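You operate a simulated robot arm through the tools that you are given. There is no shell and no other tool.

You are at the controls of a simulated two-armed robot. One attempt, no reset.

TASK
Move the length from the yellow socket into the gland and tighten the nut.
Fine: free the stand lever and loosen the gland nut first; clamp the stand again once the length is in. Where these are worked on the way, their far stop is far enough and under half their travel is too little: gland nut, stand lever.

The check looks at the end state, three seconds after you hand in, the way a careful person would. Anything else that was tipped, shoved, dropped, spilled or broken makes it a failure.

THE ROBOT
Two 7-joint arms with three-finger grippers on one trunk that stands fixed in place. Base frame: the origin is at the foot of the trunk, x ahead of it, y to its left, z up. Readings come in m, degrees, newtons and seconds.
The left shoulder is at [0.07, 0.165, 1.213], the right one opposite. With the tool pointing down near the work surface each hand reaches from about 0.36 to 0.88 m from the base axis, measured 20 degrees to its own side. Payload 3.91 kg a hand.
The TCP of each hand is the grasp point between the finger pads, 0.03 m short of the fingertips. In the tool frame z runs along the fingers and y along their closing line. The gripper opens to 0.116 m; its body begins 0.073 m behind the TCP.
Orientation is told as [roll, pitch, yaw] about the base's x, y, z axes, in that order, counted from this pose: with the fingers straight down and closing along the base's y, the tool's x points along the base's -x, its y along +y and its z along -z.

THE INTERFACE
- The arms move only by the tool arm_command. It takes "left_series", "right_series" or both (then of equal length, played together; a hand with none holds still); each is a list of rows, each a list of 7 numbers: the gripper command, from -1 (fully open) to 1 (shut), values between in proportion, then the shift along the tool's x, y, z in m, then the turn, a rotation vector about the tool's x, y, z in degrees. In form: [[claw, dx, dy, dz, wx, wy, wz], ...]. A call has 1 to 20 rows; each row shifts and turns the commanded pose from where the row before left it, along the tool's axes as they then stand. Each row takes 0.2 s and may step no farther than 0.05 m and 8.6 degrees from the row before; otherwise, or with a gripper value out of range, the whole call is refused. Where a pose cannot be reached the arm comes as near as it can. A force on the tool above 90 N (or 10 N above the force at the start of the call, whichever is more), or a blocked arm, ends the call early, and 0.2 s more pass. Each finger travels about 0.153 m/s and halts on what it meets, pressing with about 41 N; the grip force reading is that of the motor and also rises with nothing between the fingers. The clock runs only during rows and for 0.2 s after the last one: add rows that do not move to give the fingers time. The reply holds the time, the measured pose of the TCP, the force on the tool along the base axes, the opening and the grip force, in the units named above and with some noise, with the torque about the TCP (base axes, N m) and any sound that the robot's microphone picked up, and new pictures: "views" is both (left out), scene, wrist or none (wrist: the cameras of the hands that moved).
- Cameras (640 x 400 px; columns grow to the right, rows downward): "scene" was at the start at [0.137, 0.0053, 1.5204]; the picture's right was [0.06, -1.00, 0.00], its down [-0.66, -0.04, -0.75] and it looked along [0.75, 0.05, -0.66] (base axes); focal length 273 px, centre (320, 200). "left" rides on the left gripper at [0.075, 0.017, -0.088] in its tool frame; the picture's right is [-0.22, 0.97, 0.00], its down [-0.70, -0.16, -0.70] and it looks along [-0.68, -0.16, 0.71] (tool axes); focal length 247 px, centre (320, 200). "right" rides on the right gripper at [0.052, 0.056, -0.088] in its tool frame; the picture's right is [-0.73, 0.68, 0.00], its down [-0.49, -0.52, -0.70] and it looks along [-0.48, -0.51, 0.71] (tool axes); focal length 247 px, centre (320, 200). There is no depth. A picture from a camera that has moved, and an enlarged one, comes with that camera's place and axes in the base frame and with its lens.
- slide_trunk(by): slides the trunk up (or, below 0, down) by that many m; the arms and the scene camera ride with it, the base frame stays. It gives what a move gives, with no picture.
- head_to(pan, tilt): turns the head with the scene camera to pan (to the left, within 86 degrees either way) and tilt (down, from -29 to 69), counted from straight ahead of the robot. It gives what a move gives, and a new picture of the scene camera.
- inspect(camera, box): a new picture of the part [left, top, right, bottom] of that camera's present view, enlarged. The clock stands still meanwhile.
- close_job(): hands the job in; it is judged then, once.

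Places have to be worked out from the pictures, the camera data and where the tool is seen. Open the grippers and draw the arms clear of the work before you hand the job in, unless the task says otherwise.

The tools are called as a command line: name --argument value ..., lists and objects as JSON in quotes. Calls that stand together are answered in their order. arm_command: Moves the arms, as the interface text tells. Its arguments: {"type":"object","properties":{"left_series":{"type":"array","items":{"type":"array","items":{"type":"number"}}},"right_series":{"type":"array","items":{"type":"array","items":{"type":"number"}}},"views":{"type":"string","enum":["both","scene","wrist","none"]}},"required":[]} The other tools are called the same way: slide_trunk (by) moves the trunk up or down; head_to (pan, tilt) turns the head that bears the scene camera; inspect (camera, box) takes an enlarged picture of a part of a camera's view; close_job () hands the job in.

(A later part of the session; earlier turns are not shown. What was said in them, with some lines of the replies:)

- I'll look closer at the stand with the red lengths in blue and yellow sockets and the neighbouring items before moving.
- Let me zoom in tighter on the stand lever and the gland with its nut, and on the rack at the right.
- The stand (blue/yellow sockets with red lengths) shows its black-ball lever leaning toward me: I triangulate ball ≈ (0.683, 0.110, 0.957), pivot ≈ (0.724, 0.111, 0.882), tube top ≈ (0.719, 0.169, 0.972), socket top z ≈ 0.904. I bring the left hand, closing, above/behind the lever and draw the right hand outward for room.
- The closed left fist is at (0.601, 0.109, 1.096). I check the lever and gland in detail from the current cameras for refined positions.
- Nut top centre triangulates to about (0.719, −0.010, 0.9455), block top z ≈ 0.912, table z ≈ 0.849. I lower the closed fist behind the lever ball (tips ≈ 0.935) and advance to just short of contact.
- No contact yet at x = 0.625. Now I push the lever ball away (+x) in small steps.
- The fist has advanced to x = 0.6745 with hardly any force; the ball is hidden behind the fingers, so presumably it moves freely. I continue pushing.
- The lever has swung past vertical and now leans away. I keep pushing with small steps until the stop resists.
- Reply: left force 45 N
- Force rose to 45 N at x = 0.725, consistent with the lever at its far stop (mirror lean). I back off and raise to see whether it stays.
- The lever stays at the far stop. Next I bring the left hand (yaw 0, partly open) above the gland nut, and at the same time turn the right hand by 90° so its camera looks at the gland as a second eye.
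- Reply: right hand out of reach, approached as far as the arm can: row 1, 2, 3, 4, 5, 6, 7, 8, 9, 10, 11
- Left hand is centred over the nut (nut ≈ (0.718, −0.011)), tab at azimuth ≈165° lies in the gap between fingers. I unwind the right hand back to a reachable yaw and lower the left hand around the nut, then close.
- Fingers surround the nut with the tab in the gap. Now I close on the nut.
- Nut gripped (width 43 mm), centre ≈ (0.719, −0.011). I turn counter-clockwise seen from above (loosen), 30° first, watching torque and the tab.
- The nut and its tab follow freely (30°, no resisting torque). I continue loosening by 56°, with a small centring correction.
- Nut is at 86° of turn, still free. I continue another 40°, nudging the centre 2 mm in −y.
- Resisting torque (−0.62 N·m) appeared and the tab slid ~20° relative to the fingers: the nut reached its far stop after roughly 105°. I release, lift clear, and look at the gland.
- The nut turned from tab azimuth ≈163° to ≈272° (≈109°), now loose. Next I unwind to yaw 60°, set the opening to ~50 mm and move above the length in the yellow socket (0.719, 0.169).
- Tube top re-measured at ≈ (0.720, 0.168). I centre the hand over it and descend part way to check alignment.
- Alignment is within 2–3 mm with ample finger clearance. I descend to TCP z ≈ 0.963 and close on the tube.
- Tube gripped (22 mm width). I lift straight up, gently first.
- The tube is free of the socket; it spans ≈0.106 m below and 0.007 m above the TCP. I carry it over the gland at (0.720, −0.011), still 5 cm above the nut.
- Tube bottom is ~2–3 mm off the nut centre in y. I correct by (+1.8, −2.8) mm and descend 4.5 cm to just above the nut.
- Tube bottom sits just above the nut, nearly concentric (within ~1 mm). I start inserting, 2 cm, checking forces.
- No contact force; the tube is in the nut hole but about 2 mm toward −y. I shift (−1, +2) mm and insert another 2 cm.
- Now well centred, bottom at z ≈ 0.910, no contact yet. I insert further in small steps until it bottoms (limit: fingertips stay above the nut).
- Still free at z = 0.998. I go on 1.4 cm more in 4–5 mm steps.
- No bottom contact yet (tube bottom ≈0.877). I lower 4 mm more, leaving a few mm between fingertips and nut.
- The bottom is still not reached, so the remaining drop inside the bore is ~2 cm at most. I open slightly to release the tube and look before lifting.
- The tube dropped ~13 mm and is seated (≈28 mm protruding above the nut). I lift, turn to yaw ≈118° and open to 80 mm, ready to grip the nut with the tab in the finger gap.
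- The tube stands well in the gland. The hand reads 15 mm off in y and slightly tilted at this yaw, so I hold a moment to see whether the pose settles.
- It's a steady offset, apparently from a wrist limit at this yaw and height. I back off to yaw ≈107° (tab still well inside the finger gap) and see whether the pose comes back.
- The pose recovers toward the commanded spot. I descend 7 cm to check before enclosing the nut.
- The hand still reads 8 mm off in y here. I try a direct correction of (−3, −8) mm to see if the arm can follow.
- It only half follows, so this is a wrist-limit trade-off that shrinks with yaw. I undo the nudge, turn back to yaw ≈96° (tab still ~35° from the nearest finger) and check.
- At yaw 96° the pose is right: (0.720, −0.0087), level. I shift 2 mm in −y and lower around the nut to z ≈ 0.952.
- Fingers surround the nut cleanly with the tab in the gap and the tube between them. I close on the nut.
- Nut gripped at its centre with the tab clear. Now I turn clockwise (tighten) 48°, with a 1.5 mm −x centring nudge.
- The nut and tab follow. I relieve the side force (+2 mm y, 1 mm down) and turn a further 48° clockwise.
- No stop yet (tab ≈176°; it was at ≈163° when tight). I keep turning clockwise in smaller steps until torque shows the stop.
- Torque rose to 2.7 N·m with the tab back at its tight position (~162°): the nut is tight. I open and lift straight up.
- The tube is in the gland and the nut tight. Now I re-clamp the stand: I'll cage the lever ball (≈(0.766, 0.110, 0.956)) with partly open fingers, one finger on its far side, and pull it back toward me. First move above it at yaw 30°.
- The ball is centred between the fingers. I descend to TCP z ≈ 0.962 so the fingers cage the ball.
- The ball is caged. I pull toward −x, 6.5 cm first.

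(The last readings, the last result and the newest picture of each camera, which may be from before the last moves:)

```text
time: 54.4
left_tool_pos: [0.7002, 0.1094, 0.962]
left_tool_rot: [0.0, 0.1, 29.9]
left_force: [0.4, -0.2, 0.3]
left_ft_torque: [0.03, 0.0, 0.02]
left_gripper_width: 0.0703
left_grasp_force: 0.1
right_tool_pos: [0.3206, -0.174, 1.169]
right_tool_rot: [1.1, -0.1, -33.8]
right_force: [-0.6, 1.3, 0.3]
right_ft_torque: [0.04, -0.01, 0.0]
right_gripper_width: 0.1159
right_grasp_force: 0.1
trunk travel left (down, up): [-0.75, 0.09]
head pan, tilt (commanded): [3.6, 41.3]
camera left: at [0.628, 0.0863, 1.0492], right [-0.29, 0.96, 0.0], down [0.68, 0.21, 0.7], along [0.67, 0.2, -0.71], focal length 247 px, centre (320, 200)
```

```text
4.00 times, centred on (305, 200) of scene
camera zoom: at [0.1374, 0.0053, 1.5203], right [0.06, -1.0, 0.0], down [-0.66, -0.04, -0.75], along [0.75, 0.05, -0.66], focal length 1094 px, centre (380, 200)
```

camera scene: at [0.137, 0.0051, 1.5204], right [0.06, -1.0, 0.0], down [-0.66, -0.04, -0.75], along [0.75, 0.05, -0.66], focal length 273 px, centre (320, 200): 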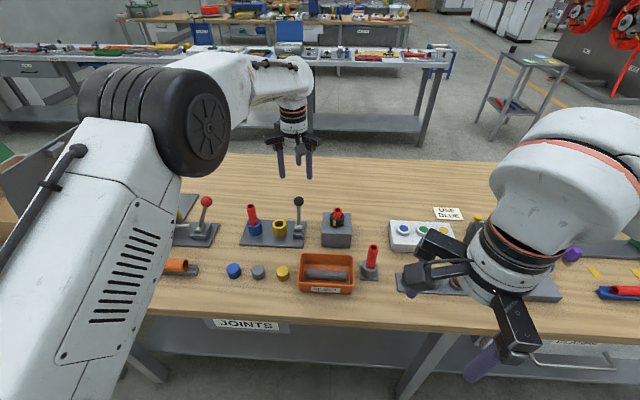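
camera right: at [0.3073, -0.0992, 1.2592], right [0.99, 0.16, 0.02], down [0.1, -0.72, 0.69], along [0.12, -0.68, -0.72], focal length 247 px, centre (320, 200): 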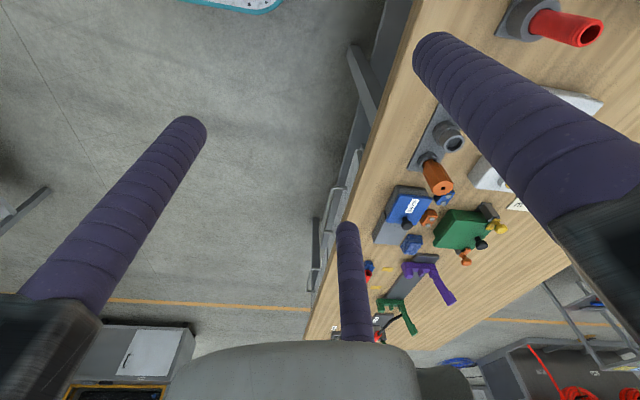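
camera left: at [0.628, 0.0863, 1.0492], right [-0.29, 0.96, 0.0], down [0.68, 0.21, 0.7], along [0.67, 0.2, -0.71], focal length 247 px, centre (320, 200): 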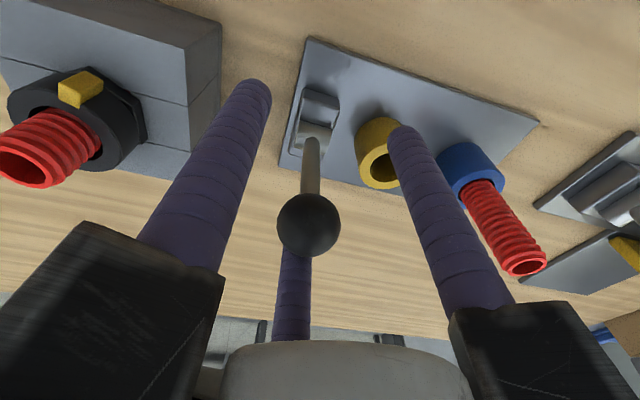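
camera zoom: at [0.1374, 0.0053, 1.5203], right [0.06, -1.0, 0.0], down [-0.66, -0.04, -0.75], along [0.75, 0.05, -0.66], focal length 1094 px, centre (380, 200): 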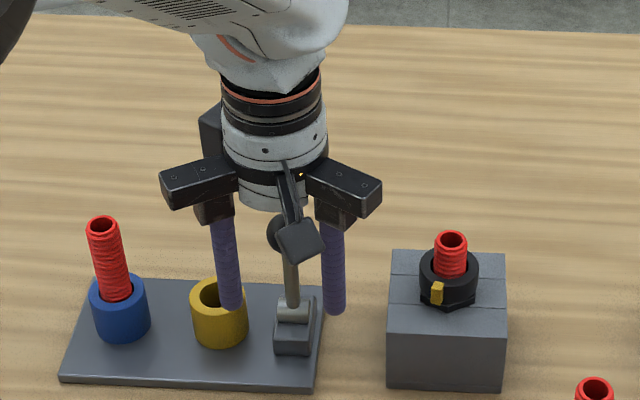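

The lever is swinging back (near vertical now). I continue pulling to the near stop.

arm_command --left_series '[[-0.21, 0.0104, 0.006, 0, 0, 0, 0], [-0.21, 0.0104, 0.006, 0, 0, 0, 0], [-0.21, 0.0069, 0.004, 0, 0, 0, 0], [-0.21, 0.0035, 0.002, 0, 0, 0, 0], [-0.21, 0, 0, 0, 0, 0, 0]]' --views "wrist"

inspect --camera "scene" --box '[250, 150, 360, 250]'

```text
time: 55.6
left_tool_pos: [0.6624, 0.1113, 0.9619]
left_tool_rot: [-0.1, 0.0, 29.9]
left_force: [0.9, -0.8, 0.3]
left_ft_torque: [-0.02, -0.01, 0.01]
left_gripper_width: 0.0705
left_grasp_force: 0.0
right_tool_pos: [0.3207, -0.1721, 1.1689]
right_tool_rot: [1.1, -0.1, -33.7]
right_force: [-0.7, 0.5, -0.9]
right_ft_torque: [0.0, 0.0, 0.02]
right_gripper_width: 0.1157
right_grasp_force: 0.0
trunk travel left (down, up): [-0.75, 0.09]
head pan, tilt (commanded): [3.6, 41.3]
camera left: at [0.5909, 0.0871, 1.0493], right [-0.29, 0.96, 0.0], down [0.68, 0.21, 0.7], along [0.67, 0.2, -0.71], focal length 247 px, centre (320, 200)
```

left: 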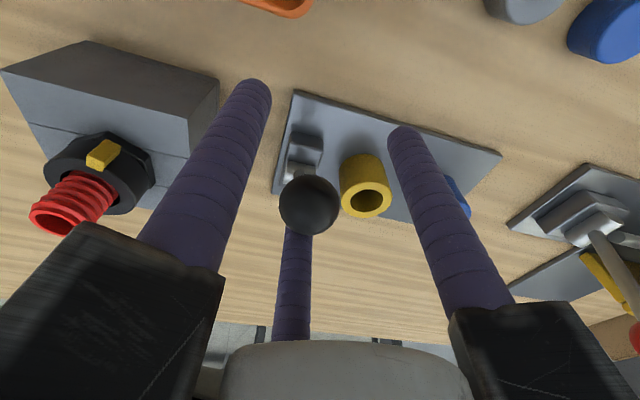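

```text
4.00 times, centred on (305, 200) of scene
camera zoom: at [0.1372, 0.0053, 1.5203], right [0.06, -1.0, 0.0], down [-0.66, -0.04, -0.75], along [0.75, 0.05, -0.66], focal length 1094 px, centre (380, 200)
```

zoom: 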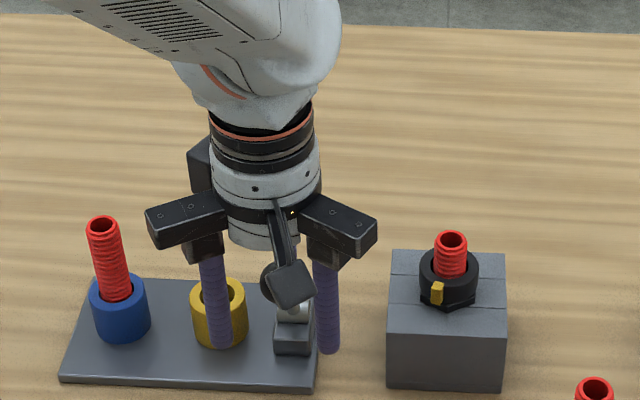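

Ball is about at its original place but no stop force yet; I keep pulling a few mm at a time.

arm_command --left_series '[[-0.21, 0.0043, 0.0025, 0, 0, 0, 0], [-0.21, 0.0043, 0.0025, 0, 0, 0, 0], [-0.21, 0, 0, 0, 0, 0, 0]]' --views "wrist"

inspect --camera "left" --box '[220, 60, 420, 260]'

```text
time: 56.4
left_tool_pos: [0.6563, 0.1099, 0.9619]
left_tool_rot: [-0.1, -0.2, 30.0]
left_force: [17.5, 2.0, 7.6]
left_ft_torque: [0.04, -0.72, 0.05]
left_gripper_width: 0.0788
left_grasp_force: 8.9
right_tool_pos: [0.3211, -0.173, 1.1685]
right_tool_rot: [1.1, 0.0, -33.7]
right_force: [0.0, -0.3, 0.8]
right_ft_torque: [0.05, -0.02, 0.05]
right_gripper_width: 0.1158
right_grasp_force: 0.0
trunk travel left (down, up): [-0.75, 0.09]
head pan, tilt (commanded): [3.6, 41.3]
camera left: at [0.5838, 0.0871, 1.0496], right [-0.29, 0.96, 0.0], down [0.68, 0.21, 0.7], along [0.67, 0.21, -0.71], focal length 247 px, centre (320, 200)
```

left: 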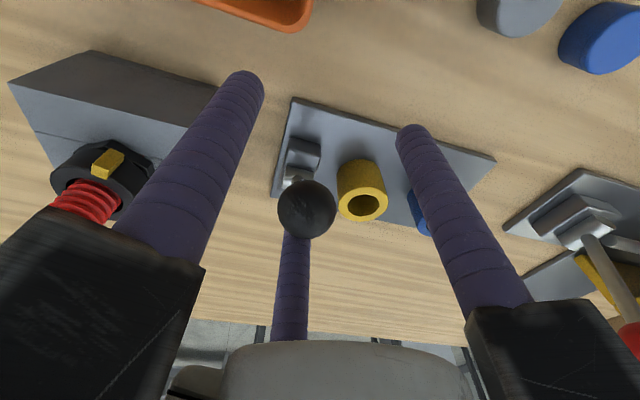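

```text
2.00 times, centred on (320, 160) of left
camera zoom: at [0.5838, 0.0871, 1.0496], right [-0.29, 0.96, 0.0], down [0.68, 0.21, 0.7], along [0.67, 0.21, -0.71], focal length 494 px, centre (320, 280)
```

zoom: 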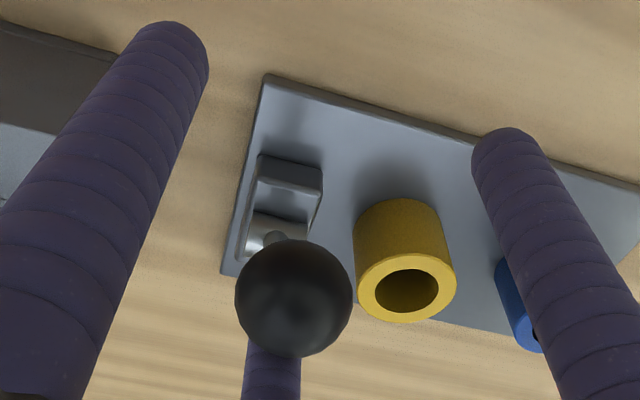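

The lever hit its near stop (17.5 N, finger pushed open slightly): clamped again. I ease forward 12 mm to unload and lift straight up.

arm_command --left_series '[[-0.21, -0.0104, -0.006, 0, 0, 0, 0], [-0.21, -0.0035, -0.002, 0, 0, 0, 0], [-0.21, 0, 0, -0.02, 0, 0, 0], [-0.21, 0, 0, -0.04, 0, 0, 0], [-0.21, 0, 0, -0.045, 0, 0, 0], [-0.21, 0, 0, -0.045, 0, 0, 0], [-0.21, 0, 0, 0, 0, 0, 0]]' --views "both"

inspect --camera "scene" --box '[230, 160, 370, 260]'

inspect --camera "left" --box '[160, 0, 480, 200]'

```text
time: 58.0
left_tool_pos: [0.6699, 0.1084, 1.1114]
left_tool_rot: [0.0, 0.1, 29.9]
left_force: [0.1, -0.5, -0.6]
left_ft_torque: [-0.01, 0.0, 0.01]
left_gripper_width: 0.0705
left_grasp_force: 0.2
right_tool_pos: [0.3203, -0.1732, 1.1697]
right_tool_rot: [1.1, -0.2, -33.6]
right_force: [0.3, 1.2, 0.3]
right_ft_torque: [-0.02, -0.01, 0.0]
right_gripper_width: 0.116
right_grasp_force: 0.0
trunk travel left (down, up): [-0.75, 0.09]
head pan, tilt (commanded): [3.6, 41.3]
camera scene: at [0.1378, 0.0052, 1.5203], right [0.06, -1.0, 0.0], down [-0.66, -0.04, -0.75], along [0.75, 0.05, -0.66], focal length 273 px, centre (320, 200)
camera left: at [0.598, 0.0859, 1.1991], right [-0.29, 0.96, 0.0], down [0.68, 0.21, 0.7], along [0.67, 0.2, -0.72], focal length 247 px, centre (320, 200)
```

scene: 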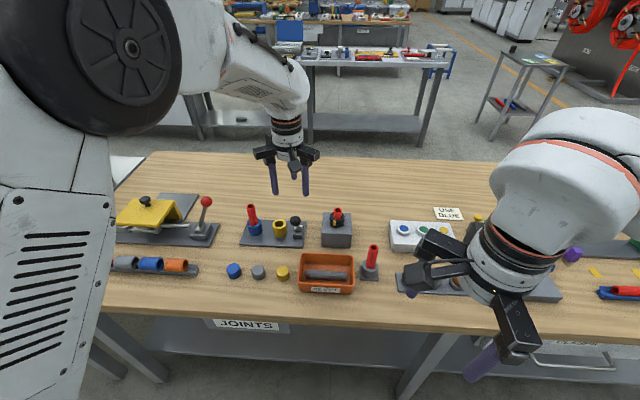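
left: 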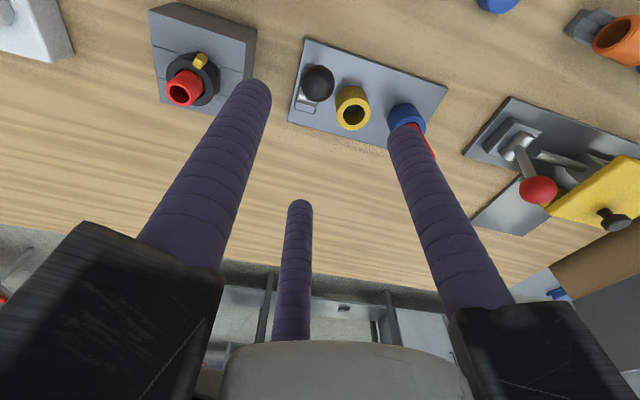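

```text
4.00 times, centred on (300, 210) of scene
camera zoom: at [0.1378, 0.0052, 1.5203], right [0.06, -1.0, 0.0], down [-0.66, -0.04, -0.75], along [0.75, 0.05, -0.66], focal length 1094 px, centre (400, 160)
```

zoom: 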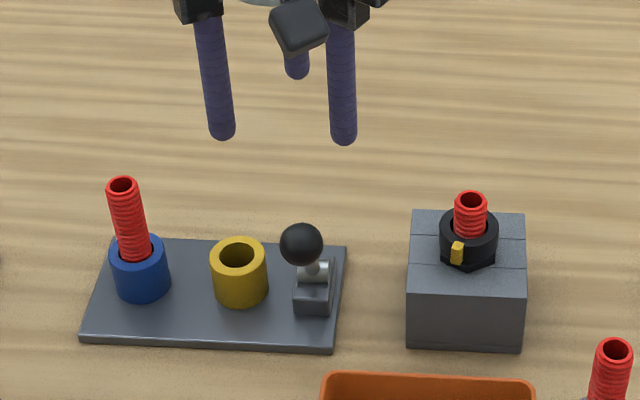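

```text
2.00 times, centred on (320, 100) of left
camera zoom: at [0.598, 0.0859, 1.1991], right [-0.29, 0.96, 0.0], down [0.68, 0.21, 0.7], along [0.67, 0.2, -0.72], focal length 494 px, centre (320, 400)
```

zoom: 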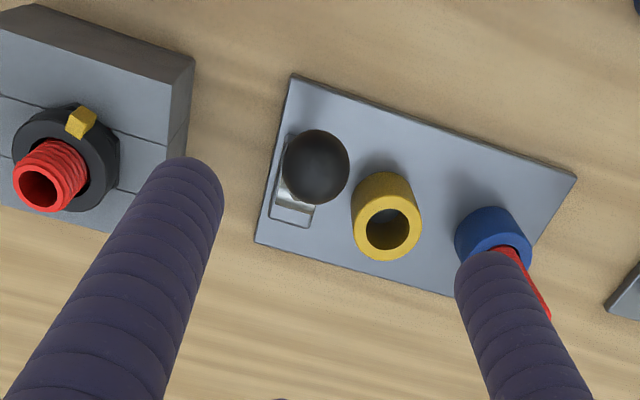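

Lever ball is back at its original spot, the nut's tab sits at (slightly past) its original tight mark, and the tube stands in the gland. I open the left gripper fully and withdraw the left arm up and to the left.

arm_command --left_series '[[-0.21, 0, 0, -0.04, 0, 0, 0], [-0.21, 0, 0, -0.04, 0, 0, 0], [-0.5, -0.0126, 0.0341, -0.0177, 0, 0, 0], [-1, -0.0126, 0.0341, -0.0177, 0, 0, 0], [-1, -0.0126, 0.0341, -0.0177, 0, 0, 0], [-1, -0.0126, 0.0341, -0.0177, 0, 0, 0], [-1, -0.0126, 0.0341, -0.0177, 0, 0, 0], [-1, -0.0126, 0.0341, -0.0177, 0, 0, 0], [-1, 0, 0, 0, 0, 0, 0], [-1, 0, 0, 0, 0, 0, 0]]' --views "both"

inspect --camera "scene" --box '[230, 190, 390, 290]'

inspect --camera "scene" --box '[312, 200, 362, 250]'

```text
time: 60.2
left_tool_pos: [0.6315, 0.3247, 1.2979]
left_tool_rot: [0.0, 0.0, 30.0]
left_force: [-0.2, -0.3, 0.1]
left_ft_torque: [-0.03, -0.01, -0.04]
left_gripper_width: 0.116
left_grasp_force: 0.0
right_tool_pos: [0.32, -0.1731, 1.1695]
right_tool_rot: [1.2, -0.1, -33.7]
right_force: [0.1, -0.2, -0.1]
right_ft_torque: [0.02, 0.0, 0.0]
right_gripper_width: 0.1158
right_grasp_force: 0.1
trunk travel left (down, up): [-0.75, 0.09]
head pan, tilt (commanded): [3.6, 41.3]
camera scene: at [0.1369, 0.0052, 1.5204], right [0.06, -1.0, 0.0], down [-0.66, -0.04, -0.75], along [0.75, 0.05, -0.66], focal length 273 px, centre (320, 200)
camera left: at [0.5598, 0.3015, 1.3855], right [-0.29, 0.96, 0.0], down [0.68, 0.21, 0.7], along [0.67, 0.2, -0.71], focal length 247 px, centre (320, 200)
```

scene: 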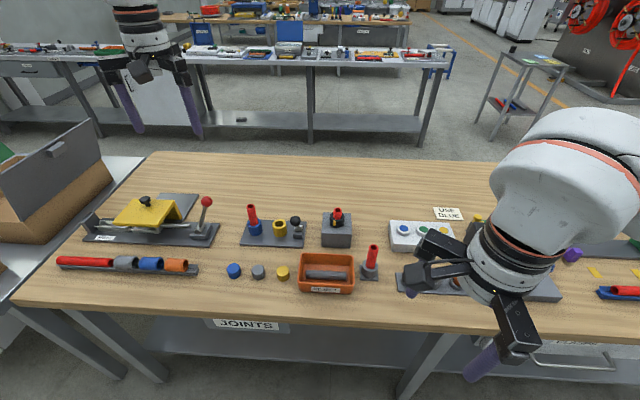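
left: 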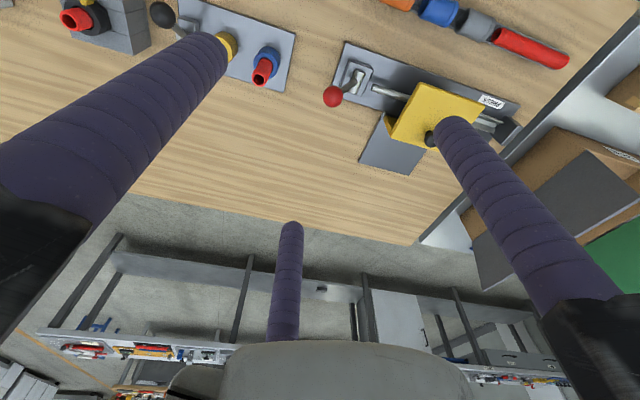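

```text
4.00 times, centred on (310, 240) of scene
camera zoom: at [0.1369, 0.0052, 1.5204], right [0.06, -1.0, 0.0], down [-0.66, -0.04, -0.75], along [0.75, 0.05, -0.66], focal length 1094 px, centre (360, 40)
```

zoom: 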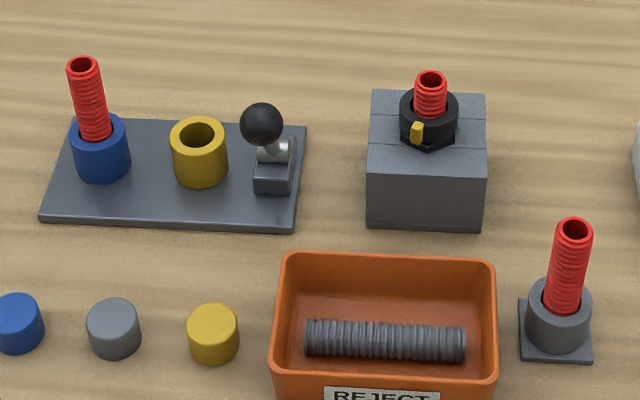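

```text
8.00 times, centred on (337, 225) of scene
camera zoom: at [0.1369, 0.0052, 1.5204], right [0.06, -1.0, 0.0], down [-0.66, -0.04, -0.75], along [0.75, 0.05, -0.66], focal length 2187 px, centre (184, 0)
```

zoom: 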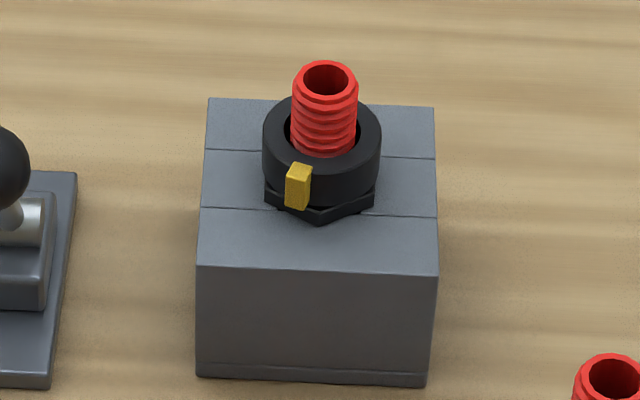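

The gland holds the length with the nut tight (tab at/just past its tight mark), the lever is clamped, all other items are undisturbed, and both hands are open and clear of the work. I hand in the job.

close_job

```text
The job is handed in.
```

The red length is now in the gland with the nut tightened, and the stand is clamped again. I've handed in the job, but no verdict came back.

- **Stand lever:** I pushed it to its far stop to free the stand (it resisted at about 45 N). After the length was in, I pulled it back to its near stop; the ball sits where it started.
- **Gland nut:** I loosened it about 109° to its far stop before the transfer. I then tightened it until it resisted at 2.7 N·m. The yellow tab is at its original tight mark, or a few degrees past it.
- **The length:** I lowered it into the gland and released it. It dropped about 13 mm inside the gland before it came to rest, and about 28 mm now stands above the nut. I didn't push it down further before tightening.

In the last pictures nothing else looked moved. Both grippers are open. The left arm is drawn up and to the left. The right hand is open near the front edge of the table, about 0.4 m from the gland.
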